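You operate a simulated robot arm through the tools that you are given. There is no shell and no other tool. Be economical: measure what you need, move in short steps, check, and stop when the job is done.

Carry out the task below with a simulated two-armed robot. There is one attempt and no reset: what you move stays moved.

Task
Open the right shutter rail, put the low steel block from the shelf behind the right black shutter on the left half of the back bench and shut the rail again. Shut the end bench door. Count the small grey blocks on the top of the pump bench, then put as many of the brass stoppers from the top of the pump bench on top of the small blue pump. Put the 0.30 white-capped nozzle from the top of the pump bench on the narrow steel wall shelf. Take the blue solenoid and leave it on the grate under the drum spout. Put the silver bowl in the sink bowl. Fetch the black metal block and set it on the steel deck of the green tester. Close the packer drawer. Take the silver pipe elbow on the top of the vacuum packer and put it away on the top of the sink bench. Any order will do. Set down upright: white-capped nozzle, blue solenoid.
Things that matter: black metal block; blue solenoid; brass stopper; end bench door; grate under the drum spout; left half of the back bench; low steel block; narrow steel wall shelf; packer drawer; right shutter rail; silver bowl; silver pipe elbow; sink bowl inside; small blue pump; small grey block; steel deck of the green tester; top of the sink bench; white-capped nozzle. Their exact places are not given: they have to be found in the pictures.

Only the result counts: the job must be done as asked and must still hold three seconds after the hand-in. Knocking over, shifting, dropping, spilling or breaking anything else fails it. Lids that push on must go on centred and level and be pressed home; caps that screw on are set level and turned clockwise until they are tight.

Robot
Two 7-joint arms with two-finger parallel grippers on one trunk, on a base that drives. Base frame: it is fixed to the floor where the robot stands at the start and does not move with it; the origin is under the middle of the robot, x ahead of it, y to its left, z up. Readings come in m, degrees, newtons and seconds.
The left shoulder is at the start at [0.05, 0.101, 1.072], the right one opposite. Places, roughly: black metal block (7x5x4 cm) [-7.9, 3.7, 0.9]; blue solenoid [-1.75, 1.25, 1]; brass stopper (3x3x3 cm) [-6.1, 2.7, 0.9]; end bench door [-4.7, 2.5, 0.5]; grate under the drum spout (15x15 cm) [-1.66, 4.18, 0.62]; left half of the back bench [1.1, 0.6, 0.9]; low steel block (8x8x3 cm) [0.6, -0.1, 0.3]; narrow steel wall shelf (15x68 cm) [-5.32, 2.08, 1.42]; packer drawer [-4.9, 5.4, 0.7]; right shutter rail [0.5, -0.1, 0.4]; silver bowl (7x7x5 cm) [-7.7, 3.7, 0.9]; silver pipe elbow (7x7x4 cm) [-5, 5.7, 0.9]; sink bowl inside [-8.4, 3.8, 0.7]; small blue pump [-6.5, 3, 1]; small grey block [-6, 2.75, 1]; steel deck of the green tester [-3.6, 5, 0.9]; top of the sink bench [-7.9, 3.7, 0.9]; white-capped nozzle [-6.5, 3, 1]. Payload 2.4 kg a hand.
The tool frame of a hand sits at the grasp point between the pads (the TCP): z along the fingers, y along the line on which they close. The tips reach 0.024 m beyond it. Largest opening 0.068 m; finger width 0.017, thickness 0.01; the body of the gripper, 0.04 by 0.07 m, starts 0.041 m behind the TCP.
Orientation is that of the tool frame in the base frame, as [roll, pitch, yaw] about the fixed x, y, z axes, in that order (R = Rz(yaw) Ry(pitch) Rx(roll)). With the fingers straight down and closing along the base's y, the tool's x points along the base's -x, its y along +y and its z along -z.

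Tools
- The arms move only by the tool apply_moves. It takes "left_increments", "right_increments" or both (then of equal length, played together; a hand with none holds still); each is a list of rows, each an object (a shift or turn left out is 0, a gripper value left out holds the last) with "offset": the shift along the tool's x, y, z in units of 50 mm (1.0 is 50 mm), a list of three; "rot": the turn, a rotation vector about the tool's x, y, z in units of 8 degrees (1.0 is 8 degrees), a list of three. In form: [{"offset": [x, y, z], "rot": [wx, wy, wz]}, ...]. A call has 1 to 8 rows; each row shifts and turns the commanded pose from where the row before left it, along the tool's axes as they then stand. "left_claw" and "right_claw" are, for a hand that has rows, the closure, from 0 (fully open) to 1 (shut), set as the call begins (left out, the last holds). A call with a number of a shift or a turn outside -1 to 1 is refused whole. A row lasts 0.2 s, in which the tool goes at most 0.05 m and 8.6 degrees; a call with a longer step from one row to the next is refused whole, and so is a gripper value outside its range. A pose out of reach is approached as far as the arm can. The call stops where the force on the tool passes 40 N (or 10 N more than at its start, if that is more) or the arm is blocked; 0.2 s more then pass. The fingers move at their own pace (about 0.072 m/s each) and stop on an object; they squeeze with about 36 N. The grip force told is the motor's: it shows also when the fingers shut on nothing. Time passes only in rows, and 0.2 s behind the last, so rows that do not move let the fingers close. The reply holds the time, the measured pose of the TCP, the force on the tool along the base axes, the opening and the grip force, in the units named above and with some noise, with the torque about the TCP (base axes, N m) and any sound that the robot's microphone picked up.
- Cameras (640 x 400 px; columns grow to the right, rows downward): "scene" is now at [0.1162, -0.0186, 1.2003]; the picture's right is [-0.26, -0.96, 0.00], its down [-0.81, 0.22, -0.54] and it looks along [0.52, -0.14, -0.84] (base axes); focal length 282 px, centre (320, 200). "left" rides on the left gripper at [0.084, -0.011, -0.075] in its tool frame; the picture's right is [0.13, 0.99, 0.00], its down [-0.60, 0.08, -0.79] and it looks along [-0.79, 0.10, 0.61] (tool axes); focal length 251 px, centre (320, 200). "right" rides on the right gripper at [0.084, 0.011, -0.075] in its tool frame; the picture's right is [-0.13, 0.99, 0.00], its down [-0.60, -0.08, -0.79] and it looks along [-0.79, -0.10, 0.61] (tool axes); focal length 251 px, centre (320, 200).
- camera(camera): a new picture of that camera. The clock stands still meanwhile.
- raise_lower(by): slides the trunk up (or, below 0, down) by that many m; the arms and the scene camera ride with it, the base frame stays. It gives what a move gives, with no picture.
- roll_base(legs): drives the robot by 1 to 6 legs, each [ahead, left, turn to the left] in m, m and degrees, along the robot's own axes; the way and the turn of a leg run together, so that a leg with both is an arc; at most 1.5 m and 180 degrees a leg. The arms and the cameras ride along, it lands a little off, and it stops where it bumps. It gives what a move gives.
- aim_head(pan, tilt): turns the head with the scene camera to pan (to the left, within 86 degrees either way) and tilt (down, from -29 to 69), counted from straight ahead of the robot. It gives what a move gives.
- probe_pixels(camera, pixels): for up to 12 pixels [column, row] of the newest picture of that camera ("zoom" is the newest enlarged one), the place [x, y, z] in the base frame of the surface seen there, good to about 0.003 m. The clock stands still meanwhile.
- zoom(camera, box): a new picture of the part [left, top, right, bottom] of that camera's present view, enlarged. The clock stands still meanwhile.
- finish_job(): hands the job in; it is judged then, once.

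Keep the steps short. Do not move on a guess: measure, check each grasp and each placing, and mend mistakes. In all there are 364 turns and 324 pictures (those below and enlarged ones count). Leave the grippers open and the arms clear of the work at the hand-in unless told otherwise, and finish with a single line.

The tools are called as a command line: name --argument value ..., lists and objects as JSON in quotes. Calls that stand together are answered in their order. apply_moves: Moves the arms, as the interface text tells. Its arguments: {"type":"object","properties":{"left_increments":{"type":"array","items":{"type":"object","properties":{"offset":{"type":"array","items":{"type":"number"}},"rot":{"type":"array","items":{"type":"number"}}}}},"left_claw":{"type":"number"},"right_increments":{"type":"array","items":{"type":"object","properties":{"offset":{"type":"array","items":{"type":"number"}},"rot":{"type":"array","items":{"type":"number"}}}}},"right_claw":{"type":"number"}},"required":[]} The other tools are called the same way: raise_lower (by) slides the trunk up or down; roll_base (legs) drives the base; aim_head (pan, tilt) turns the head that bears the scene camera; camera (camera) takes a picture; probe_pixels (camera, pixels) gives the place of the surface under pixels of a picture; zoom (camera, box) takes an enlarged picture of a part of a camera's view; finish_job () hands the job in.

At the start:

```text
time_s: 0.0
left_tcp_pos: [0.3722, 0.1071, 0.9177]
left_ee_rot: [-179.9, 0.0, 180.0]
left_ft_force: [0.0, -0.3, -0.4]
left_moment: [0.02, -0.02, -0.04]
left_finger_gap: 0.0681
left_grip_force: 0.1
right_tcp_pos: [0.2406, -0.1373, 0.8859]
right_ee_rot: [-179.9, -0.2, 179.9]
right_ft_force: [0.2, 0.1, 0.8]
right_moment: [0.01, 0.01, 0.0]
right_finger_gap: 0.0681
right_grip_force: 0.0
trunk travel left (down, up): [-0.287, 0.563]
robot x, y, heading: [-0.0006, -0.0009, -0.0]
head pan, tilt: [-15.3, 57.6]
```

scene: 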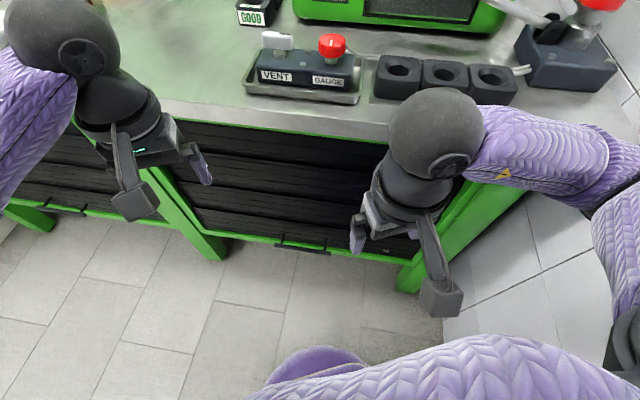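
right: 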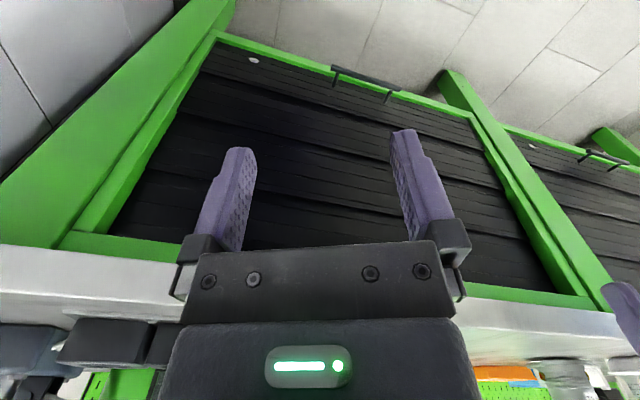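
left: 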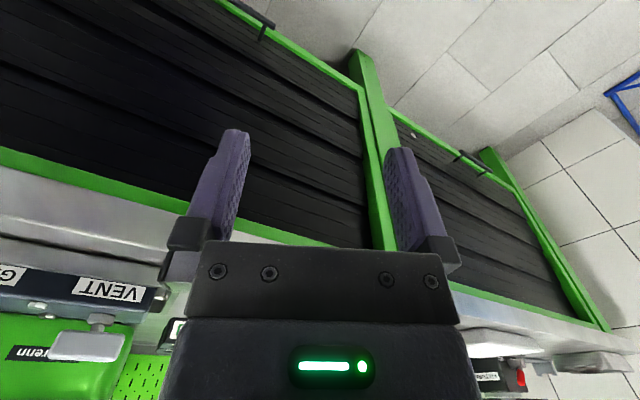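

I see the back bench with two black shutters; the right shutter's handle is at about (302,247) in the scene view. First I probe the handle, bench edge and frame.

probe_pixels --camera "scene" --pixels '[[302, 248], [280, 243], [326, 253], [300, 240], [290, 200], [290, 160], [280, 120], [200, 100], [165, 60], [340, 255], [400, 265], [225, 230]]'

zoom --camera "scene" --box '[180, 120, 440, 282]'

aim_head --pan 0 --tilt 30

camera --camera "scene"

```text
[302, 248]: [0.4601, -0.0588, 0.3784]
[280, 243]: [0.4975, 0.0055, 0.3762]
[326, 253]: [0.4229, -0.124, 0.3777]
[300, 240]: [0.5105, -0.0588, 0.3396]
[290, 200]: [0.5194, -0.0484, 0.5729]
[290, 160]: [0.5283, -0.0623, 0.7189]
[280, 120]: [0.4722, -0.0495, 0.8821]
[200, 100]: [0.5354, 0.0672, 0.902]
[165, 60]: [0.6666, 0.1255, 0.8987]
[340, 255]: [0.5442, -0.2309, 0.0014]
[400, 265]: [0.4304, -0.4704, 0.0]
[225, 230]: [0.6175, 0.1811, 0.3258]
```

```text
2.46 times, centred on (310, 201) of scene
```

zoom: 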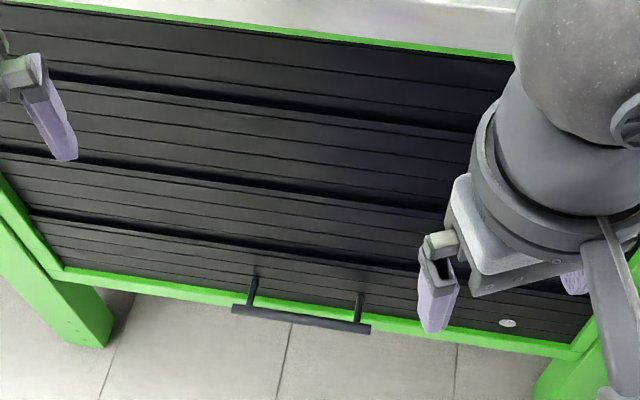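

```text
time_s: 0.9
left_tcp_pos: [0.3715, 0.1056, 0.919]
left_ee_rot: [-180.0, -0.1, -180.0]
left_ft_force: [-0.6, 0.5, 0.6]
left_moment: [0.03, 0.01, 0.0]
left_finger_gap: 0.0679
left_grip_force: 0.1
right_tcp_pos: [0.2401, -0.1374, 0.8864]
right_ee_rot: [-180.0, -0.1, -179.9]
right_ft_force: [-0.4, 0.0, -0.9]
right_moment: [0.03, 0.01, -0.03]
right_finger_gap: 0.0683
right_grip_force: 0.1
trunk travel left (down, up): [-0.287, 0.563]
robot x, y, heading: [0.0013, -0.0002, -0.1]
head pan, tilt: [0.0, 30.0]
```

```text
319 pictures are left
```

scene: 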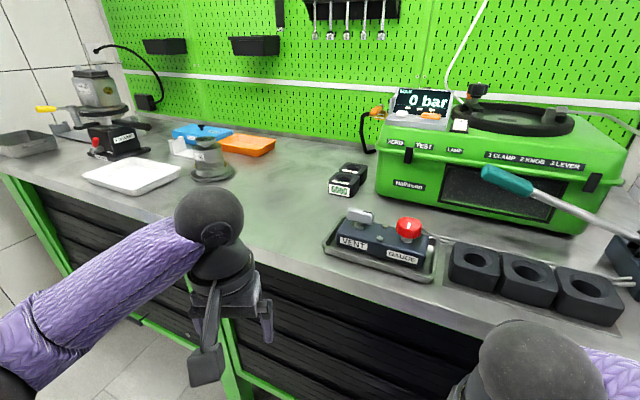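

The handle runs from (0.4975,0.0055) to (0.4229,-0.124), so the bench front is turned about 30° to my right, with the handle bar at z 0.378. I pull the left hand back, lower the trunk, and turn to face the bench.

apply_moves --left_increments '[{"offset": [1, 0, 0]}, {"offset": [1, 0, 0]}]'

raise_lower --by -0.28

roll_base --legs '[[0, 0, -30]]'

aim_head --pan 20 --tilt 50

camera --camera "scene"

```text
time_s: 1.5
left_tcp_pos: [0.2697, 0.1084, 0.9191]
left_ee_rot: [180.0, 0.0, 180.0]
left_ft_force: [-1.7, 0.0, -0.3]
left_moment: [0.02, 0.0, 0.03]
left_finger_gap: 0.0682
left_grip_force: 0.1
right_tcp_pos: [0.2406, -0.1371, 0.8856]
right_ee_rot: [-180.0, -0.2, 179.9]
right_ft_force: [-0.5, -0.4, -1.0]
right_moment: [0.0, 0.0, 0.02]
right_finger_gap: 0.0679
right_grip_force: 0.0
trunk travel left (down, up): [-0.287, 0.563]
robot x, y, heading: [0.0002, -0.0014, 0.1]
head pan, tilt: [0.0, 30.0]
```

```text
time_s: 4.3
left_tcp_pos: [0.2799, 0.1065, 0.616]
left_ee_rot: [-180.0, -6.4, 180.0]
left_ft_force: [0.1, -0.7, 0.4]
left_moment: [0.0, -0.01, -0.02]
left_finger_gap: 0.068
left_grip_force: 0.0
right_tcp_pos: [0.2471, -0.1368, 0.5586]
right_ee_rot: [-179.9, -15.1, -180.0]
right_ft_force: [0.9, 0.0, 0.1]
right_moment: [-0.01, 0.01, -0.02]
right_finger_gap: 0.0681
right_grip_force: 0.1
trunk travel left (down, up): [-0.007, 0.843]
robot x, y, heading: [-0.0004, 0.0008, -0.1]
head pan, tilt: [0.0, 30.0]
```

```text
time_s: 6.2
left_tcp_pos: [0.2954, -0.0432, 0.6168]
left_ee_rot: [180.0, -6.4, 150.5]
left_ft_force: [-0.4, 0.1, 0.4]
left_moment: [-0.01, 0.01, 0.0]
left_finger_gap: 0.068
left_grip_force: 0.0
right_tcp_pos: [0.1484, -0.2401, 0.5579]
right_ee_rot: [-180.0, -15.1, 150.6]
right_ft_force: [0.4, 0.5, 0.6]
right_moment: [0.01, 0.05, 0.02]
right_finger_gap: 0.0678
right_grip_force: 0.2
trunk travel left (down, up): [-0.007, 0.843]
robot x, y, heading: [0.0012, 0.0016, -29.6]
head pan, tilt: [0.0, 30.0]
```

```text
time_s: 7.0
left_tcp_pos: [0.2959, -0.045, 0.6184]
left_ee_rot: [180.0, -6.4, 150.5]
left_ft_force: [0.7, -0.2, 0.0]
left_moment: [0.02, 0.0, 0.01]
left_finger_gap: 0.0677
left_grip_force: 0.0
right_tcp_pos: [0.1487, -0.2413, 0.5588]
right_ee_rot: [-179.9, -15.2, 150.6]
right_ft_force: [-0.2, -0.2, -0.7]
right_moment: [0.04, -0.02, -0.01]
right_finger_gap: 0.0681
right_grip_force: 0.0
trunk travel left (down, up): [-0.007, 0.843]
robot x, y, heading: [-0.0007, -0.0002, -29.4]
head pan, tilt: [20.0, 50.0]
```

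```text
318 pictures are left
```

scene: 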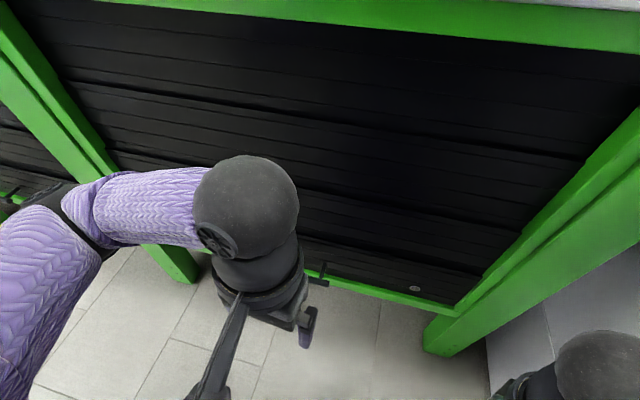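

The hand hides the handle now. I turn the left hand to point forward, fingers closing vertically (120° about tool (-1,-1,1)).

apply_moves --left_increments '[{"rot": [-0.577, -0.577, 0.577]}, {"rot": [-0.577, -0.577, 0.577]}, {"rot": [-0.577, -0.577, 0.577]}, {"rot": [-0.577, -0.577, 0.577]}, {"rot": [-0.577, -0.577, 0.577]}, {"rot": [-0.577, -0.577, 0.577]}, {"rot": [-0.577, -0.577, 0.577]}, {"rot": [-0.577, -0.577, 0.577]}]'

apply_moves --left_increments '[{"rot": [-0.577, -0.577, 0.577]}, {"rot": [-0.577, -0.577, 0.577]}, {"rot": [-0.577, -0.577, 0.577]}, {"rot": [-0.577, -0.577, 0.577]}, {"rot": [-0.577, -0.577, 0.577]}, {"rot": [-0.577, -0.577, 0.577]}, {"rot": [-0.577, -0.577, 0.577]}]'

camera --camera "scene"

```text
time_s: 8.8
left_tcp_pos: [0.3202, -0.099, 0.6106]
left_ee_rot: [136.3, 15.1, 103.5]
left_ft_force: [0.8, 0.6, 0.1]
left_moment: [0.03, 0.0, 0.04]
left_finger_gap: 0.0678
left_grip_force: 0.0
left hand out of reach, approached as far as the arm can: row 1, 2, 3, 4, 5, 6, 7, 8
right_tcp_pos: [0.1486, -0.2419, 0.5588]
right_ee_rot: [-179.9, -15.1, 150.7]
right_ft_force: [0.2, 0.0, -0.4]
right_moment: [0.03, -0.02, 0.0]
right_finger_gap: 0.0681
right_grip_force: 0.1
trunk travel left (down, up): [-0.007, 0.843]
robot x, y, heading: [-0.003, 0.0036, -29.2]
head pan, tilt: [20.0, 50.0]
```

```text
time_s: 10.4
left_tcp_pos: [0.3481, -0.1526, 0.6474]
left_ee_rot: [96.5, 0.0, 60.5]
left_ft_force: [0.0, -0.6, -0.1]
left_moment: [0.01, 0.01, 0.01]
left_finger_gap: 0.068
left_grip_force: 0.1
left hand out of reach, approached as far as the arm can: row 1, 2, 5, 6, 7
right_tcp_pos: [0.149, -0.2404, 0.5596]
right_ee_rot: [-179.9, -15.1, 150.6]
right_ft_force: [-0.2, 0.1, 1.1]
right_moment: [0.0, 0.01, 0.02]
right_finger_gap: 0.0681
right_grip_force: 0.1
trunk travel left (down, up): [-0.007, 0.843]
robot x, y, heading: [0.0013, 0.0004, -29.8]
head pan, tilt: [20.0, 50.0]
```

```text
317 pictures are left
```

scene: 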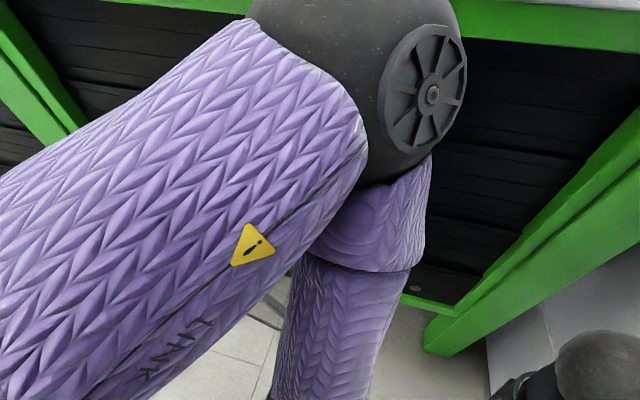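

The hand now points forward at z 0.647, 0.378 m ahead in the robot frame. I move it down and left toward the handle height (0.378).

apply_moves --left_increments '[{"offset": [0, -0.9, 0]}, {"offset": [0, -0.9, 0]}, {"offset": [0, -0.9, 0]}, {"offset": [0.9, -0.4, 0]}, {"offset": [0.9, -0.4, 0]}, {"offset": [0.9, -0.4, 0]}]'

camera --camera "left"

camera --camera "scene"

```text
time_s: 11.8
left_tcp_pos: [0.4034, -0.1232, 0.5233]
left_ee_rot: [96.4, -0.1, 60.6]
left_ft_force: [-0.9, -0.2, -1.1]
left_moment: [-0.03, 0.02, 0.02]
left_finger_gap: 0.0678
left_grip_force: 0.0
left hand out of reach, approached as far as the arm can: row 1, 2, 3, 4
right_tcp_pos: [0.1482, -0.2405, 0.5599]
right_ee_rot: [-179.9, -15.1, 150.5]
right_ft_force: [0.3, 0.1, -0.5]
right_moment: [0.02, -0.02, -0.01]
right_finger_gap: 0.0679
right_grip_force: 0.2
trunk travel left (down, up): [-0.007, 0.843]
robot x, y, heading: [-0.0007, 0.0019, -29.5]
head pan, tilt: [20.0, 50.0]
```

```text
316 pictures are left
```

left: 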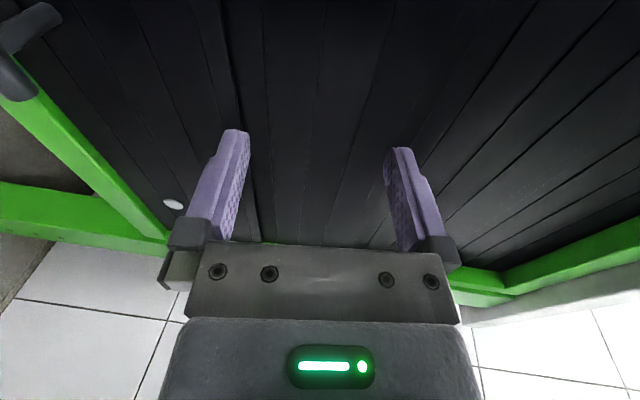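

```text
315 pictures are left
```

scene: 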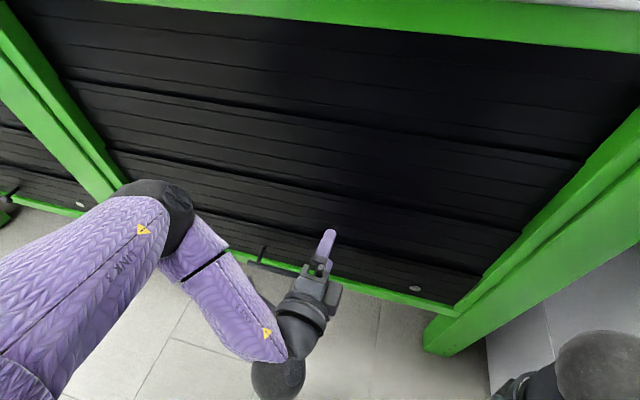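

The arm reaches low poses better further out. I back the base 0.08 m, then lower the hand on.

roll_base --legs '[[-0.08, 0, 0]]'

apply_moves --left_increments '[{"offset": [0, -0.9, 0]}, {"offset": [0, -0.9, 0]}, {"offset": [0, -0.9, 0]}]'

```text
time_s: 12.9
left_tcp_pos: [0.3363, -0.085, 0.5239]
left_ee_rot: [96.3, 0.0, 60.6]
left_ft_force: [0.9, 0.1, 0.0]
left_moment: [0.01, 0.02, -0.02]
left_finger_gap: 0.0681
left_grip_force: 0.1
right_tcp_pos: [0.08, -0.203, 0.5585]
right_ee_rot: [-179.9, -15.1, 150.7]
right_ft_force: [0.5, 0.2, 0.4]
right_moment: [0.02, 0.0, 0.01]
right_finger_gap: 0.0679
right_grip_force: 0.0
trunk travel left (down, up): [-0.007, 0.843]
robot x, y, heading: [-0.0695, 0.0417, -29.2]
head pan, tilt: [20.0, 50.0]
```

```text
time_s: 13.7
left_tcp_pos: [0.3236, -0.076, 0.3903]
left_ee_rot: [96.3, -0.1, 60.5]
left_ft_force: [-0.3, -0.8, -0.5]
left_moment: [0.01, -0.03, 0.0]
left_finger_gap: 0.0681
left_grip_force: 0.0
right_tcp_pos: [0.0792, -0.2023, 0.5589]
right_ee_rot: [180.0, -15.2, 150.7]
right_ft_force: [0.1, -0.2, -0.1]
right_moment: [-0.01, -0.01, -0.03]
right_finger_gap: 0.0679
right_grip_force: 0.1
trunk travel left (down, up): [-0.007, 0.843]
robot x, y, heading: [-0.0681, 0.0349, -29.3]
head pan, tilt: [20.0, 50.0]
```

Now at z 0.390. I level the tool (−6.3° about x), move left 0.083 m to the handle's middle, then look with the left camera.

apply_moves --left_increments '[{"rot": [-0.79, 0, 0]}, {"offset": [0.83, -0.12, 0]}, {"offset": [0.83, -0.12, 0]}]'

camera --camera "left"

camera --camera "scene"

```text
time_s: 14.5
left_tcp_pos: [0.3645, -0.0037, 0.3759]
left_ee_rot: [90.0, 0.0, 60.6]
left_ft_force: [0.5, 0.1, 0.1]
left_moment: [0.02, 0.0, 0.01]
left_finger_gap: 0.0678
left_grip_force: 0.1
right_tcp_pos: [0.0806, -0.2022, 0.5581]
right_ee_rot: [-180.0, -15.0, 150.5]
right_ft_force: [0.1, 0.0, -0.6]
right_moment: [-0.02, 0.03, 0.0]
right_finger_gap: 0.068
right_grip_force: 0.0
trunk travel left (down, up): [-0.007, 0.843]
robot x, y, heading: [-0.0709, 0.0401, -29.3]
head pan, tilt: [20.0, 50.0]
```

```text
314 pictures are left
```

left: 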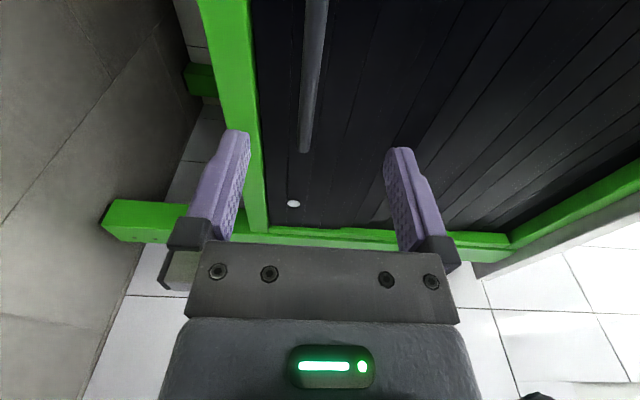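

```text
313 pictures are left
```

scene: 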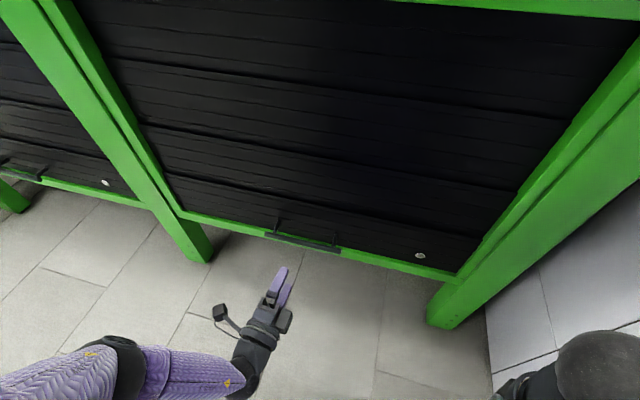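

The bar is seen between the fingers. I probe it again.

probe_pixels --camera "scene" --pixels '[[270, 235], [302, 242], [335, 249], [278, 222], [330, 236]]'

zoom --camera "scene" --box '[200, 180, 440, 330]'

```text
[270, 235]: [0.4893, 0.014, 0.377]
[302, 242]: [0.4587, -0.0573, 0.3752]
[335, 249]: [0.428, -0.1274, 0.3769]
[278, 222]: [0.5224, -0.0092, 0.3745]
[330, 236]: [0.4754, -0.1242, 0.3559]
```

```text
2.67 times, centred on (320, 255) of scene
```

zoom: 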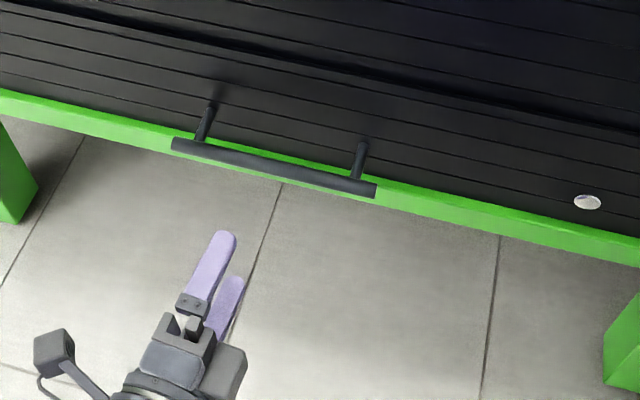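

The two angle readings disagree (30° vs 23°); I probe longer baselines along the bottom green rail and shutter slats.

probe_pixels --camera "scene" --pixels '[[195, 212], [435, 271], [215, 200], [440, 255], [150, 90], [510, 180], [272, 235], [333, 248.5], [170, 60], [540, 110], [300, 120], [420, 130]]'

```text
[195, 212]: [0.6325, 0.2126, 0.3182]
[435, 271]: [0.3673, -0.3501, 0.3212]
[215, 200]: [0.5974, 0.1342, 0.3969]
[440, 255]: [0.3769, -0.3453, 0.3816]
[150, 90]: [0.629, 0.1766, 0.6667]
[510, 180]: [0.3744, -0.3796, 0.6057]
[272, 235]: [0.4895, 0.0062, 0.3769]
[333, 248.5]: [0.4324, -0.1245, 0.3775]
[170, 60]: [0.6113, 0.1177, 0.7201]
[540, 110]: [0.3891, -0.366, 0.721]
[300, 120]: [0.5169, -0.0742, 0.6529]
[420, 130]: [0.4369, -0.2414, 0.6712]
```

The bench front is turned 24.8° (long baselines). Bar at 0.443 along the normal, TCP at 0.333. I turn the hand 4.6° and advance 0.106 m.

apply_moves --left_increments '[{"rot": [0, 0.575, 0]}, {"offset": [-0.1, -0.06, 0.7]}, {"offset": [-0.1, -0.06, 0.7]}, {"offset": [0, 0, 0.7]}]'

zoom --camera "scene" --box '[200, 180, 440, 330]'

camera --camera "left"

```text
time_s: 15.5
left_tcp_pos: [0.4434, -0.0547, 0.3794]
left_ee_rot: [90.0, 0.0, 65.3]
left_ft_force: [-0.9, 0.6, -0.8]
left_moment: [0.0, -0.01, -0.01]
left_finger_gap: 0.068
left_grip_force: 0.0
left hand out of reach, approached as far as the arm can: row 4
right_tcp_pos: [0.0808, -0.2018, 0.558]
right_ee_rot: [-180.0, -15.1, 150.6]
right_ft_force: [-0.4, -0.2, 0.1]
right_moment: [-0.02, 0.0, -0.02]
right_finger_gap: 0.0679
right_grip_force: 0.1
trunk travel left (down, up): [-0.007, 0.843]
robot x, y, heading: [-0.0666, 0.0438, -29.5]
head pan, tilt: [20.0, 50.0]
```

```text
2.67 times, centred on (320, 255) of scene
```

zoom: 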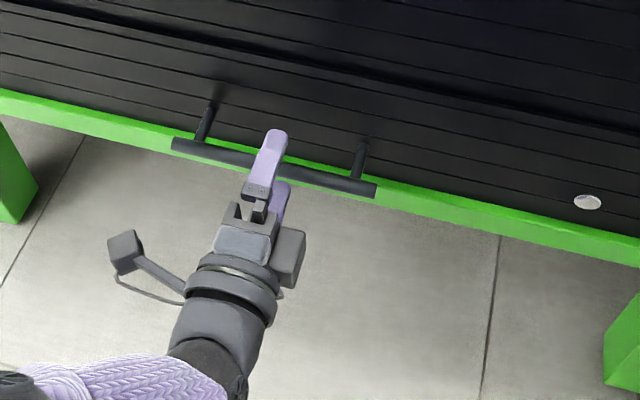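

```text
310 pictures are left
```

left: 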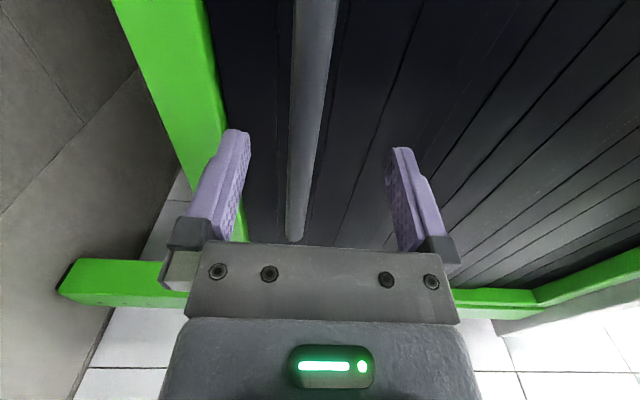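

At arm's reach limit and 17 mm short. I drive the base 0.02 m ahead.

roll_base --legs '[[0.02, 0, 0]]'

zoom --camera "scene" --box '[200, 180, 440, 330]'

```text
time_s: 16.3
left_tcp_pos: [0.4608, -0.0636, 0.3793]
left_ee_rot: [90.1, 0.1, 65.2]
left_ft_force: [0.2, -0.6, 1.2]
left_moment: [0.01, -0.01, 0.01]
left_finger_gap: 0.068
left_grip_force: 0.2
right_tcp_pos: [0.0984, -0.2127, 0.5575]
right_ee_rot: [179.9, -15.2, 150.6]
right_ft_force: [-0.2, -0.6, 0.1]
right_moment: [-0.01, -0.03, -0.02]
right_finger_gap: 0.068
right_grip_force: 0.0
trunk travel left (down, up): [-0.007, 0.843]
robot x, y, heading: [-0.0536, 0.0323, -29.5]
head pan, tilt: [20.0, 50.0]
```

```text
2.67 times, centred on (320, 255) of scene
```

zoom: 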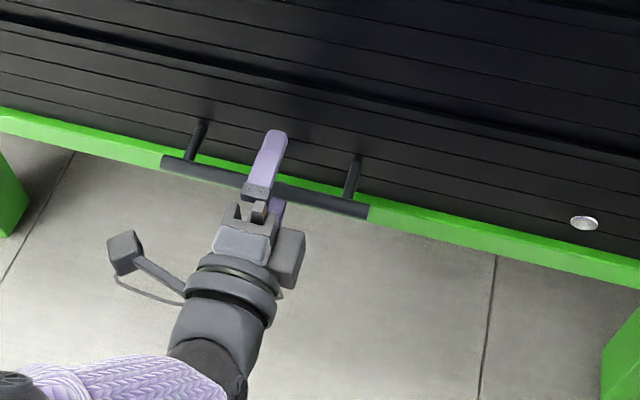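

TCP is at the bar now (0.445). Close the left gripper and check.

apply_moves --left_increments '[{}, {}, {}, {}]' --left_claw 1

```text
time_s: 17.3
left_tcp_pos: [0.4615, -0.0641, 0.3784]
left_ee_rot: [90.0, -0.1, 65.1]
left_ft_force: [-0.4, 1.7, 0.4]
left_moment: [-0.41, 0.19, -0.19]
left_finger_gap: 0.0134
left_grip_force: 33.7
right_tcp_pos: [0.0978, -0.2113, 0.5584]
right_ee_rot: [-180.0, -15.2, 150.6]
right_ft_force: [-0.1, -0.6, 0.1]
right_moment: [0.01, 0.0, -0.05]
right_finger_gap: 0.0678
right_grip_force: 0.0
trunk travel left (down, up): [-0.007, 0.843]
robot x, y, heading: [-0.0499, 0.0297, -29.5]
head pan, tilt: [20.0, 50.0]
```

Gripped (13.4 mm). Lift 0.08 m with the arm, leaning slightly inward along the track.

apply_moves --left_increments '[{"offset": [0, 0.4, 0.02]}, {"offset": [0, 0.4, 0.02]}, {"offset": [0, 0.4, 0.02]}, {"offset": [0, 0.4, 0.02]}]'

camera --camera "scene"

```text
time_s: 18.3
left_tcp_pos: [0.4639, -0.0643, 0.4591]
left_ee_rot: [89.9, -0.1, 65.2]
left_ft_force: [-17.9, 12.5, -2.8]
left_moment: [-0.52, 0.2, 0.05]
left_finger_gap: 0.0137
left_grip_force: 33.5
right_tcp_pos: [0.098, -0.2112, 0.56]
right_ee_rot: [-179.9, -15.1, 150.6]
right_ft_force: [0.1, 0.6, 0.2]
right_moment: [0.0, -0.04, -0.02]
right_finger_gap: 0.0679
right_grip_force: 0.0
trunk travel left (down, up): [-0.007, 0.843]
robot x, y, heading: [-0.0541, 0.0289, -29.2]
head pan, tilt: [20.0, 50.0]
```

```text
308 pictures are left
```

scene: 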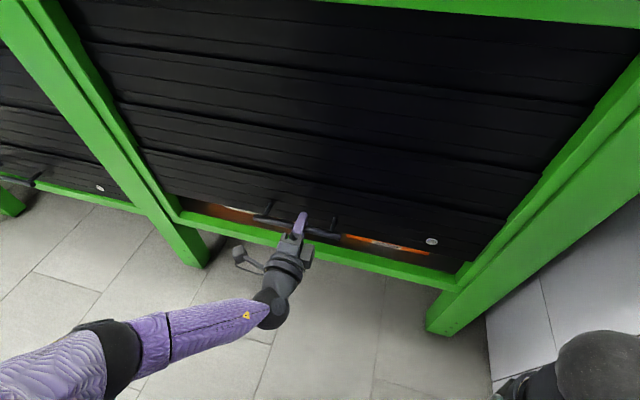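

It slides up; the bench pushes back against my inward lean, so I ease out 2 mm and go straight up.

apply_moves --left_increments '[{"offset": [0, 0.4, -0.06]}, {"offset": [0, 0.6, -0.02]}, {"offset": [0, 0.6, 0]}, {"offset": [0, 0.6, 0]}, {"offset": [0, 0.6, 0]}]'

camera --camera "scene"

```text
time_s: 19.5
left_tcp_pos: [0.4619, -0.0627, 0.5981]
left_ee_rot: [90.1, 0.0, 65.2]
left_ft_force: [15.1, -15.3, -2.4]
left_moment: [-0.52, 0.27, -0.04]
left_finger_gap: 0.0133
left_grip_force: 33.5
right_tcp_pos: [0.0972, -0.2135, 0.5581]
right_ee_rot: [-180.0, -15.1, 150.5]
right_ft_force: [0.0, -0.4, -0.4]
right_moment: [0.03, -0.02, 0.0]
right_finger_gap: 0.0677
right_grip_force: 0.1
trunk travel left (down, up): [-0.007, 0.843]
robot x, y, heading: [-0.0514, 0.033, -29.6]
head pan, tilt: [20.0, 50.0]
```

```text
307 pictures are left
```

scene: 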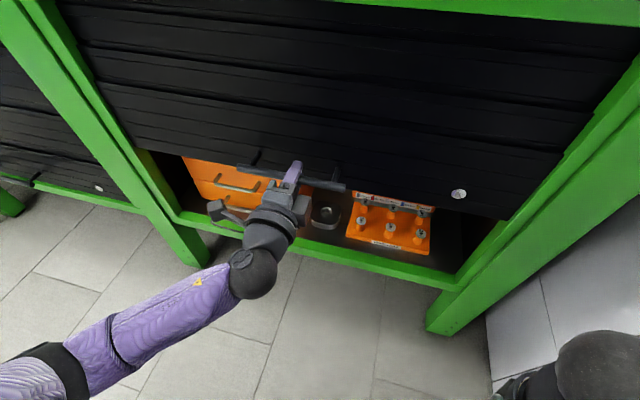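

Now it is pulling inward (21 N); I ease in 3 mm and continue up.

apply_moves --left_increments '[{"offset": [0, 0.5, 0.06]}, {"offset": [0, 0.6, 0.01]}, {"offset": [0, 0.6, 0.01]}, {"offset": [0, 0.4, 0.01]}]'

camera --camera "scene"

```text
time_s: 20.5
left_tcp_pos: [0.4643, -0.065, 0.7031]
left_ee_rot: [89.9, -0.2, 65.3]
left_ft_force: [-18.4, 12.9, -2.5]
left_moment: [-0.5, 0.27, 0.03]
left_finger_gap: 0.0135
left_grip_force: 33.8
right_tcp_pos: [0.0978, -0.2108, 0.5586]
right_ee_rot: [-179.8, -15.0, 150.6]
right_ft_force: [0.0, -0.6, 0.1]
right_moment: [0.0, -0.03, 0.03]
right_finger_gap: 0.0681
right_grip_force: 0.1
trunk travel left (down, up): [-0.007, 0.843]
robot x, y, heading: [-0.0489, 0.0341, -29.1]
head pan, tilt: [20.0, 50.0]
```

```text
306 pictures are left
```

scene: 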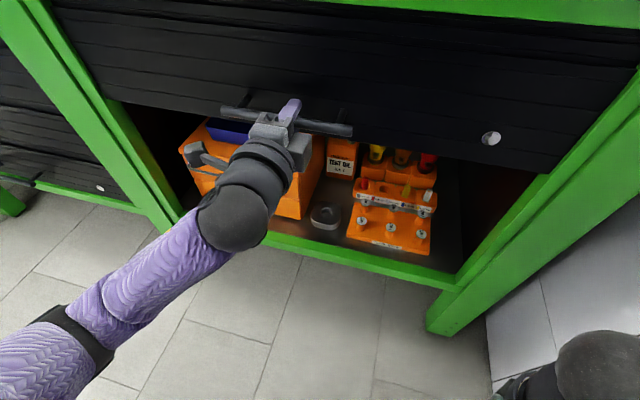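

I see a grey low block at (325,217) on the shelf. Raise the rail further until it stops.

apply_moves --left_increments '[{"offset": [0, 0.4, -0.03]}, {"offset": [0, 0.5, 0]}, {"offset": [0, 0.5, 0]}, {"offset": [0, 0.4, 0]}]'

camera --camera "scene"

```text
time_s: 21.3
left_tcp_pos: [0.464, -0.0658, 0.7613]
left_ee_rot: [91.3, 0.0, 65.3]
left_ft_force: [1.0, 2.8, -7.8]
left_moment: [-0.44, 0.16, -0.16]
left_finger_gap: 0.0134
left_grip_force: 33.4
right_tcp_pos: [0.0988, -0.2113, 0.5585]
right_ee_rot: [-179.9, -15.2, 150.7]
right_ft_force: [0.4, 0.2, -0.9]
right_moment: [0.01, 0.02, 0.04]
right_finger_gap: 0.0683
right_grip_force: 0.0
trunk travel left (down, up): [-0.007, 0.843]
robot x, y, heading: [-0.0489, 0.0325, -29.6]
head pan, tilt: [20.0, 50.0]
stopped in row 3 (left hand): the force on the tool passed its limit at 56 N (the readings are from after the stop); the commanded pose is now the measured one
```

```text
305 pictures are left
```

scene: 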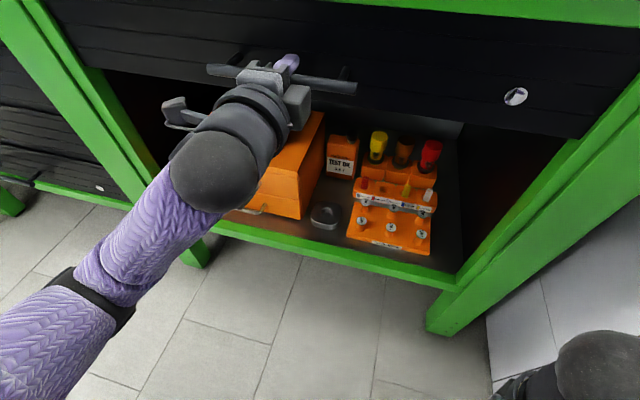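

It hit its end stop at z 0.761. Release, back the hand away, and see that the shutter stays up.

apply_moves --left_increments '[{}, {}, {"offset": [0, 0, -0.5]}, {"offset": [0, 0, -0.8]}, {"offset": [0, 0, -0.8]}]' --left_claw 0

camera --camera "scene"

zoom --camera "scene" --box '[230, 110, 470, 260]'

probe_pixels --camera "scene" --pixels '[[325, 217], [312, 215], [338, 217], [326, 225], [326, 208], [340, 230], [300, 235], [400, 265], [365, 200], [300, 200], [300, 180], [321, 73]]'

```text
time_s: 22.5
left_tcp_pos: [0.4314, -0.0647, 0.75]
left_ee_rot: [91.1, -0.1, 65.4]
left_ft_force: [-0.4, 0.7, -1.0]
left_moment: [-0.01, 0.02, 0.02]
left_finger_gap: 0.068
left_grip_force: 0.0
left hand out of reach, approached as far as the arm can: row 4, 5
right_tcp_pos: [0.0972, -0.2126, 0.5584]
right_ee_rot: [179.9, -15.1, 150.6]
right_ft_force: [0.2, 0.2, -0.4]
right_moment: [-0.01, -0.02, 0.0]
right_finger_gap: 0.0679
right_grip_force: 0.0
trunk travel left (down, up): [-0.007, 0.843]
robot x, y, heading: [-0.0474, 0.0297, -29.4]
head pan, tilt: [20.0, 50.0]
```

```text
304 pictures are left
```

scene: 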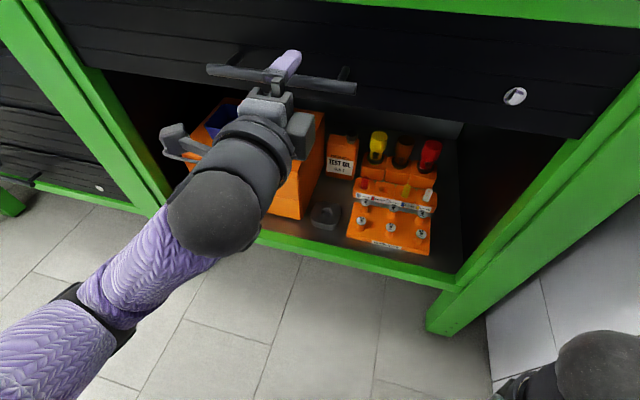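

```text
2.67 times, centred on (350, 185) of scene
```

zoom: 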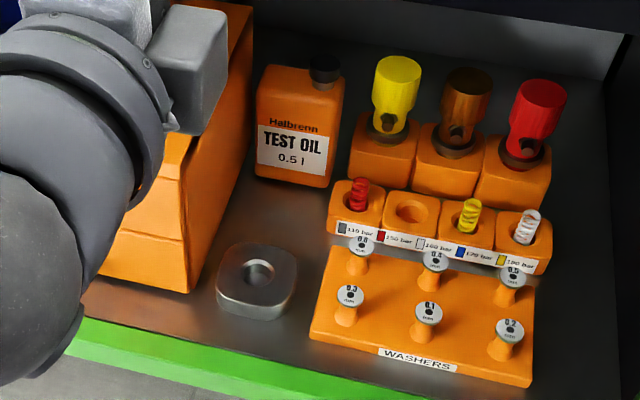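

```text
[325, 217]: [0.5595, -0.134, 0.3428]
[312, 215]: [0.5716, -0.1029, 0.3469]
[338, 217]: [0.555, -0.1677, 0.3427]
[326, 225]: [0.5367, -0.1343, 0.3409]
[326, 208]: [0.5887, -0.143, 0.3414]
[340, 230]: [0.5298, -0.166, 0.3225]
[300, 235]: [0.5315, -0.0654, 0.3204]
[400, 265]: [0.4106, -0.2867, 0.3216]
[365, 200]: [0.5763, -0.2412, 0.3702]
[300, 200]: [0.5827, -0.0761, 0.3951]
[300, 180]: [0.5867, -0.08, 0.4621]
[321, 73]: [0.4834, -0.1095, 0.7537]
```

The rail stays up. The low block (rounded square with a hole, ~8 cm) is wider than my opening, so I need to pinch a wall with one finger in the hole. I zoom close and measure it.

zoom --camera "scene" --box '[295, 188, 375, 238]'

```text
8.00 times, centred on (335, 213) of scene
```

zoom: 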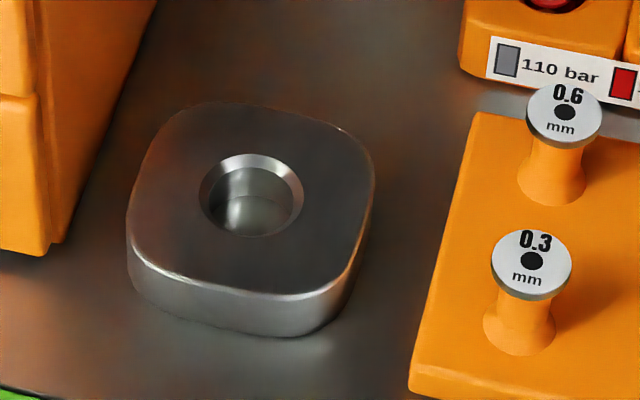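

probe_pixels --camera "zoom" --pixels '[[130, 230], [372, 180], [240, 105], [240, 288], [202, 190], [302, 195], [250, 155], [250, 235], [360, 285], [412, 370], [420, 300], [60, 240]]'

```text
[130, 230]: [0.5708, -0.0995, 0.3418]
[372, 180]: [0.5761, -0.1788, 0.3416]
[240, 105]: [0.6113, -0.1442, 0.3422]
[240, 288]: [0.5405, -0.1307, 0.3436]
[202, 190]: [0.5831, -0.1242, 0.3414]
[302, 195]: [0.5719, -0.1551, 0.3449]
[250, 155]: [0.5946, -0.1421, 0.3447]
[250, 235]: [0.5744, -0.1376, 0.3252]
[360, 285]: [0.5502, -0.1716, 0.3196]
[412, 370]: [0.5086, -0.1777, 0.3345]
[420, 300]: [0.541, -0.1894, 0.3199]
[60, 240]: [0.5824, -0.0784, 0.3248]
```

probe_pixels --camera "zoom" --pixels '[[165, 270], [310, 295], [352, 265], [371, 200], [137, 205], [158, 140], [210, 107], [320, 125], [240, 240], [252, 195]]'

aim_head --pan 20 --tilt 50

```text
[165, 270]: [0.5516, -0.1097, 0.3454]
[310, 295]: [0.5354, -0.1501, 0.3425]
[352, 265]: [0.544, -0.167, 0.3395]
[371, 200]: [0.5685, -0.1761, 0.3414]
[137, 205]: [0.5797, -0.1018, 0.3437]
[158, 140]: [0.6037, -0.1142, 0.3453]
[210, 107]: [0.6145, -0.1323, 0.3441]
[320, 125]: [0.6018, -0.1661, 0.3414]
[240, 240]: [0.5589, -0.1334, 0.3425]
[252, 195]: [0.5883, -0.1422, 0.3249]
```

```text
time_s: 23.1
left_tcp_pos: [0.4326, -0.0655, 0.7519]
left_ee_rot: [91.1, -0.1, 65.2]
left_ft_force: [0.3, 0.1, -0.8]
left_moment: [0.0, -0.01, 0.0]
left_finger_gap: 0.0681
left_grip_force: 0.1
right_tcp_pos: [0.0977, -0.2127, 0.559]
right_ee_rot: [-179.9, -15.1, 150.6]
right_ft_force: [-1.3, -0.1, -0.7]
right_moment: [-0.01, -0.05, 0.01]
right_finger_gap: 0.0676
right_grip_force: 0.1
trunk travel left (down, up): [-0.007, 0.843]
robot x, y, heading: [-0.0485, 0.0302, -29.3]
head pan, tilt: [20.0, 50.0]
```

Hole centre is about (0.5775,-0.139), block top z 0.342, roughly aligned with the bench; the right wall is ~2 cm thick with a 2.4 cm gap to the orange rack. I back off the base, square up, and turn the left hand back to tool-down.

roll_base --legs '[[-0.2, 0, 4.6]]'

apply_moves --left_increments '[{"rot": [0.577, 0.577, -0.577]}, {"rot": [0.577, 0.577, -0.577]}, {"rot": [0.577, 0.577, -0.577]}, {"rot": [0.577, 0.577, -0.577]}, {"rot": [0.577, 0.577, -0.577]}, {"rot": [0.577, 0.577, -0.577]}, {"rot": [0.577, 0.577, -0.577]}, {"rot": [0.577, 0.577, -0.577]}]'

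apply_moves --left_increments '[{"rot": [0.577, 0.577, -0.577]}, {"rot": [0.577, 0.577, -0.577]}, {"rot": [0.577, 0.577, -0.577]}, {"rot": [0.577, 0.577, -0.577]}, {"rot": [0.577, 0.577, -0.577]}, {"rot": [0.577, 0.577, -0.577]}, {"rot": [0.577, 0.577, -0.577]}]'

```text
time_s: 24.3
left_tcp_pos: [0.3802, -0.0079, 0.7516]
left_ee_rot: [91.1, 0.0, 67.9]
left_ft_force: [-0.4, 0.1, -1.5]
left_moment: [0.0, -0.04, -0.01]
left_finger_gap: 0.0679
left_grip_force: 0.1
right_tcp_pos: [0.0541, -0.1701, 0.5592]
right_ee_rot: [180.0, -15.2, 153.3]
right_ft_force: [0.3, 0.0, -0.5]
right_moment: [0.01, 0.02, 0.02]
right_finger_gap: 0.068
right_grip_force: 0.0
trunk travel left (down, up): [-0.007, 0.843]
robot x, y, heading: [-0.1062, 0.0614, -26.5]
head pan, tilt: [20.0, 50.0]
stopped in leg 1: the robot was blocked; the commanded pose is now the measured one
```

```text
time_s: 26.1
left_tcp_pos: [0.3941, -0.0064, 0.7406]
left_ee_rot: [139.1, 18.6, 116.7]
left_ft_force: [0.4, 1.0, -0.2]
left_moment: [0.0, -0.02, 0.04]
left_finger_gap: 0.0678
left_grip_force: 0.1
left hand out of reach, approached as far as the arm can: row 8
right_tcp_pos: [0.0524, -0.1702, 0.558]
right_ee_rot: [-179.9, -15.1, 153.3]
right_ft_force: [0.0, 0.1, -0.5]
right_moment: [0.0, 0.0, -0.01]
right_finger_gap: 0.068
right_grip_force: 0.3
trunk travel left (down, up): [-0.007, 0.843]
robot x, y, heading: [-0.11, 0.0641, -26.8]
head pan, tilt: [20.0, 50.0]
```

```text
time_s: 27.7
left_tcp_pos: [0.4481, -0.0036, 0.7181]
left_ee_rot: [-180.0, -1.0, 158.0]
left_ft_force: [0.8, 0.0, 2.5]
left_moment: [0.02, -0.05, 0.0]
left_finger_gap: 0.0681
left_grip_force: 0.1
left hand out of reach, approached as far as the arm can: row 1, 2, 3, 4
right_tcp_pos: [0.0527, -0.1703, 0.5584]
right_ee_rot: [180.0, -15.1, 153.3]
right_ft_force: [0.1, 1.5, -0.1]
right_moment: [-0.01, -0.02, 0.02]
right_finger_gap: 0.0679
right_grip_force: 0.1
trunk travel left (down, up): [-0.007, 0.843]
robot x, y, heading: [-0.1077, 0.0638, -26.7]
head pan, tilt: [20.0, 50.0]
```

Backing was blocked by something behind (noted). The left hand now points down at z 0.718. I lower it 0.2 m away from the handle and look around behind as well.

apply_moves --left_increments '[{"offset": [0.4, 0, 0.6]}, {"offset": [0, 0, 1]}, {"offset": [0, 0, 1]}, {"offset": [0, 0, 1]}, {"offset": [0, 0, 0.6]}]'

camera --camera "scene"

```text
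time_s: 28.9
left_tcp_pos: [0.4363, 0.0092, 0.5081]
left_ee_rot: [179.9, -1.2, 158.0]
left_ft_force: [1.1, -0.5, -0.4]
left_moment: [-0.02, 0.04, 0.03]
left_finger_gap: 0.0677
left_grip_force: 0.0
left hand out of reach, approached as far as the arm can: row 1
right_tcp_pos: [0.0538, -0.1709, 0.558]
right_ee_rot: [-180.0, -15.2, 153.3]
right_ft_force: [0.1, -0.8, 0.1]
right_moment: [0.01, -0.02, 0.01]
right_finger_gap: 0.0679
right_grip_force: 0.1
trunk travel left (down, up): [-0.007, 0.843]
robot x, y, heading: [-0.1062, 0.0637, -26.8]
head pan, tilt: [20.0, 50.0]
```

```text
301 pictures are left
```

scene: 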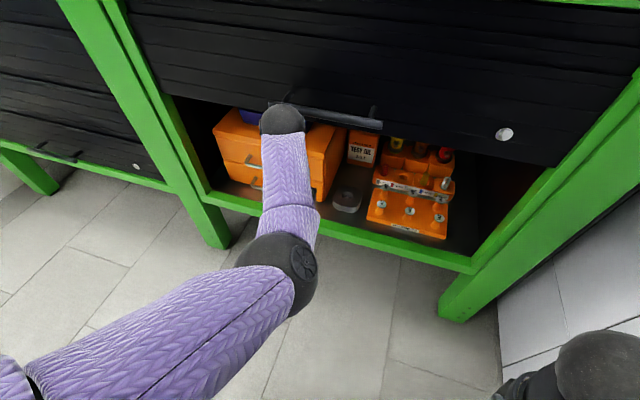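

Wrist clears the shutter at low height. I pull the hand back and right, lower it to z ~0.43, then drive forward 0.22 m squared to the bench.

apply_moves --left_increments '[{"offset": [0.9, -0.3, 0], "rot": [0, 0.15, 0]}, {"offset": [0.9, -0.9, 0]}, {"offset": [0.2, -0.9, 0.5]}, {"offset": [0, 0, 0.5]}, {"offset": [0, 0, 0.5], "rot": [0, 0, 0.37]}]'

roll_base --legs '[[0.2, 0, 1.9]]'

camera --camera "scene"

camera --camera "left"

```text
refused: row 2 steps farther than a row can; nothing moved
```

```text
time_s: 30.1
left_tcp_pos: [0.5191, 0.0224, 0.6117]
left_ee_rot: [-178.6, 23.9, -174.6]
left_ft_force: [-0.3, -0.1, 0.8]
left_moment: [0.0, 0.04, -0.01]
left_finger_gap: 0.068
left_grip_force: 0.1
right_tcp_pos: [0.0816, -0.207, 0.5582]
right_ee_rot: [171.3, -10.3, 167.1]
right_ft_force: [-1.1, 0.3, -0.5]
right_moment: [-0.04, -0.04, -0.02]
right_finger_gap: 0.0679
right_grip_force: 0.1
trunk travel left (down, up): [-0.007, 0.843]
robot x, y, heading: [-0.0974, -0.0156, -31.0]
head pan, tilt: [20.0, 50.0]
stopped in leg 1: the robot was blocked; the commanded pose is now the measured one
```

```text
300 pictures are left
```

scene: 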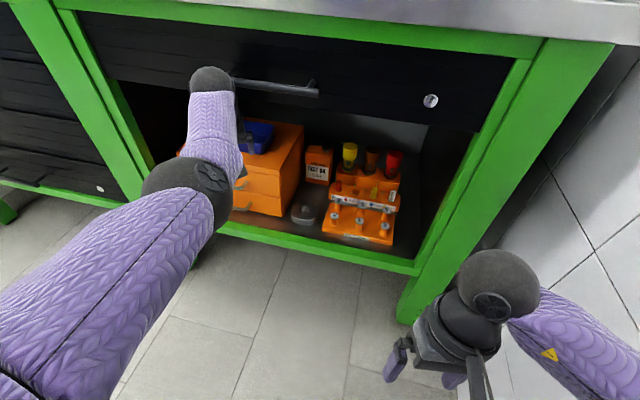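

```text
299 pictures are left
```

left: 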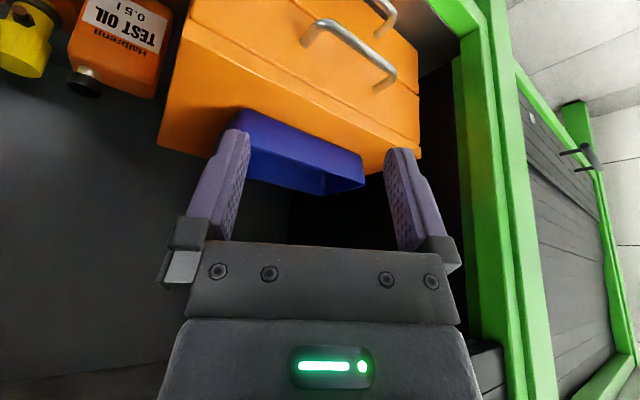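

My arm call was refused (step too long) but the base still drove, and the wrist bumped the shutter. From now on I don't chain these. I back off a little and re-read.

roll_base --legs '[[-0.06, 0, 0]]'

camera --camera "scene"

```text
time_s: 30.9
left_tcp_pos: [0.5694, 0.0617, 0.5521]
left_ee_rot: [178.4, 22.4, -169.0]
left_ft_force: [-1.5, -0.1, 0.8]
left_moment: [-0.09, -0.01, -0.03]
left_finger_gap: 0.068
left_grip_force: 0.1
right_tcp_pos: [0.1451, -0.2117, 0.5015]
right_ee_rot: [169.3, -18.9, 171.1]
right_ft_force: [-0.7, 0.8, 1.2]
right_moment: [-0.04, -0.13, -0.01]
right_finger_gap: 0.068
right_grip_force: 0.1
trunk travel left (down, up): [-0.007, 0.843]
robot x, y, heading: [-0.1116, 0.01, -26.7]
head pan, tilt: [20.0, 50.0]
stopped in leg 1: the robot was blocked; the commanded pose is now the measured one
```

```text
298 pictures are left
```

scene: 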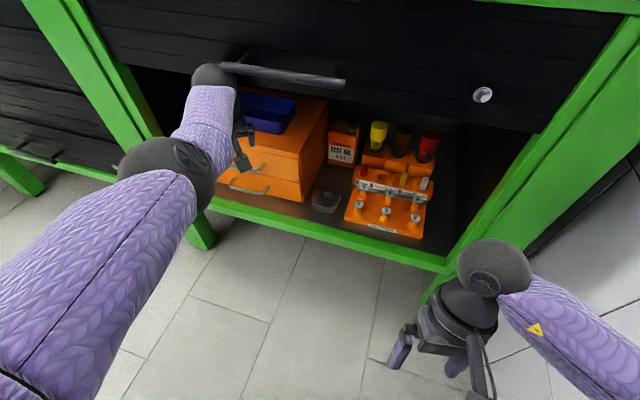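

The hands' tilt changed, so the body may be leaning. I let it settle with a still call and look back at what blocks the base.

apply_moves --left_increments '[{}, {}, {}]'

camera --camera "left"

camera --camera "right"

```text
time_s: 31.7
left_tcp_pos: [0.5697, 0.0632, 0.554]
left_ee_rot: [178.8, 22.6, -168.8]
left_ft_force: [-0.1, -0.6, 0.0]
left_moment: [0.0, 0.01, -0.02]
left_finger_gap: 0.0682
left_grip_force: 0.1
right_tcp_pos: [0.141, -0.2122, 0.504]
right_ee_rot: [169.5, -18.5, 171.2]
right_ft_force: [0.9, -0.2, 0.1]
right_moment: [0.0, -0.02, 0.02]
right_finger_gap: 0.0681
right_grip_force: 0.1
trunk travel left (down, up): [-0.007, 0.843]
robot x, y, heading: [-0.1142, 0.0085, -26.6]
head pan, tilt: [20.0, 50.0]
```

```text
297 pictures are left
```

left: 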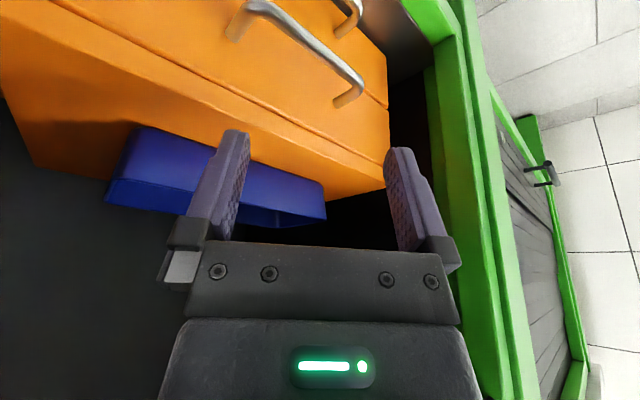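

```text
296 pictures are left
```

right: 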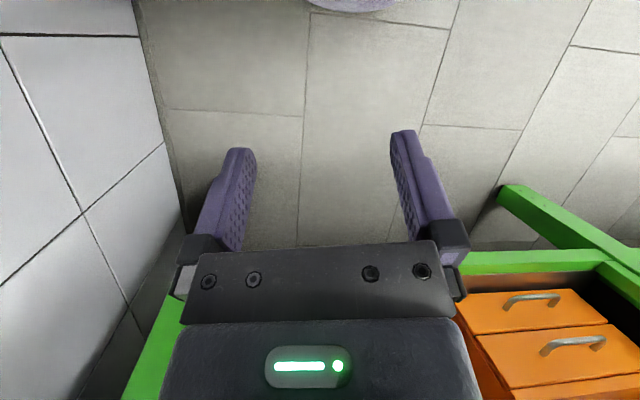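

I check whether the body leans and what surrounds it: level views ahead, left and right.

aim_head --pan 86 --tilt 25

camera --camera "scene"

aim_head --pan -86 --tilt 25

camera --camera "scene"

```text
time_s: 33.0
left_tcp_pos: [0.5703, 0.0628, 0.5533]
left_ee_rot: [178.9, 22.7, -168.8]
left_ft_force: [-0.4, -0.7, -1.5]
left_moment: [0.03, -0.02, 0.0]
left_finger_gap: 0.0679
left_grip_force: 0.1
right_tcp_pos: [0.1418, -0.2114, 0.5039]
right_ee_rot: [169.5, -18.5, 171.1]
right_ft_force: [0.4, 0.9, 1.2]
right_moment: [-0.03, -0.04, -0.01]
right_finger_gap: 0.0678
right_grip_force: 0.0
trunk travel left (down, up): [-0.007, 0.843]
robot x, y, heading: [-0.1151, 0.0053, -26.9]
head pan, tilt: [85.9, 25.0]
```

```text
295 pictures are left
```

scene: 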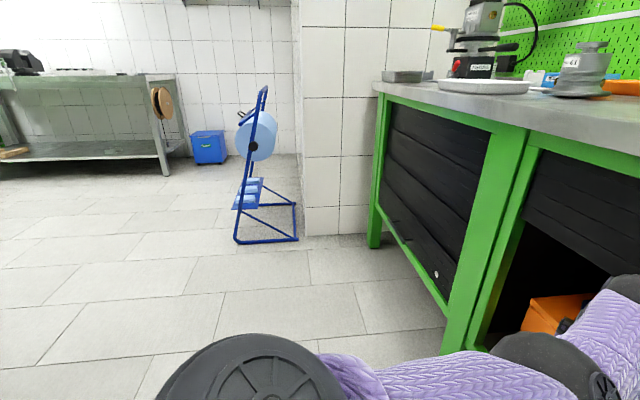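

```text
time_s: 35.6
left_tcp_pos: [0.5703, 0.0639, 0.5533]
left_ee_rot: [178.8, 22.6, -168.8]
left_ft_force: [0.0, 0.5, 0.1]
left_moment: [0.01, 0.04, 0.0]
left_finger_gap: 0.0678
left_grip_force: 0.2
right_tcp_pos: [0.1407, -0.2105, 0.5041]
right_ee_rot: [169.3, -18.5, 171.1]
right_ft_force: [-0.6, 0.1, -0.8]
right_moment: [-0.01, 0.0, 0.01]
right_finger_gap: 0.068
right_grip_force: 0.0
trunk travel left (down, up): [-0.007, 0.843]
robot x, y, heading: [-0.1139, 0.0074, -26.9]
head pan, tilt: [-85.9, 25.0]
```

```text
294 pictures are left
```

scene: 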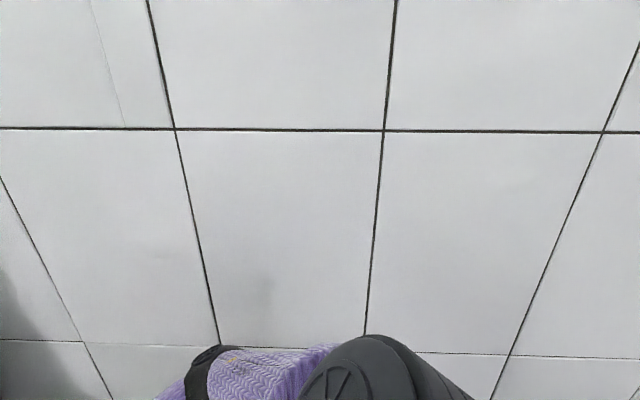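

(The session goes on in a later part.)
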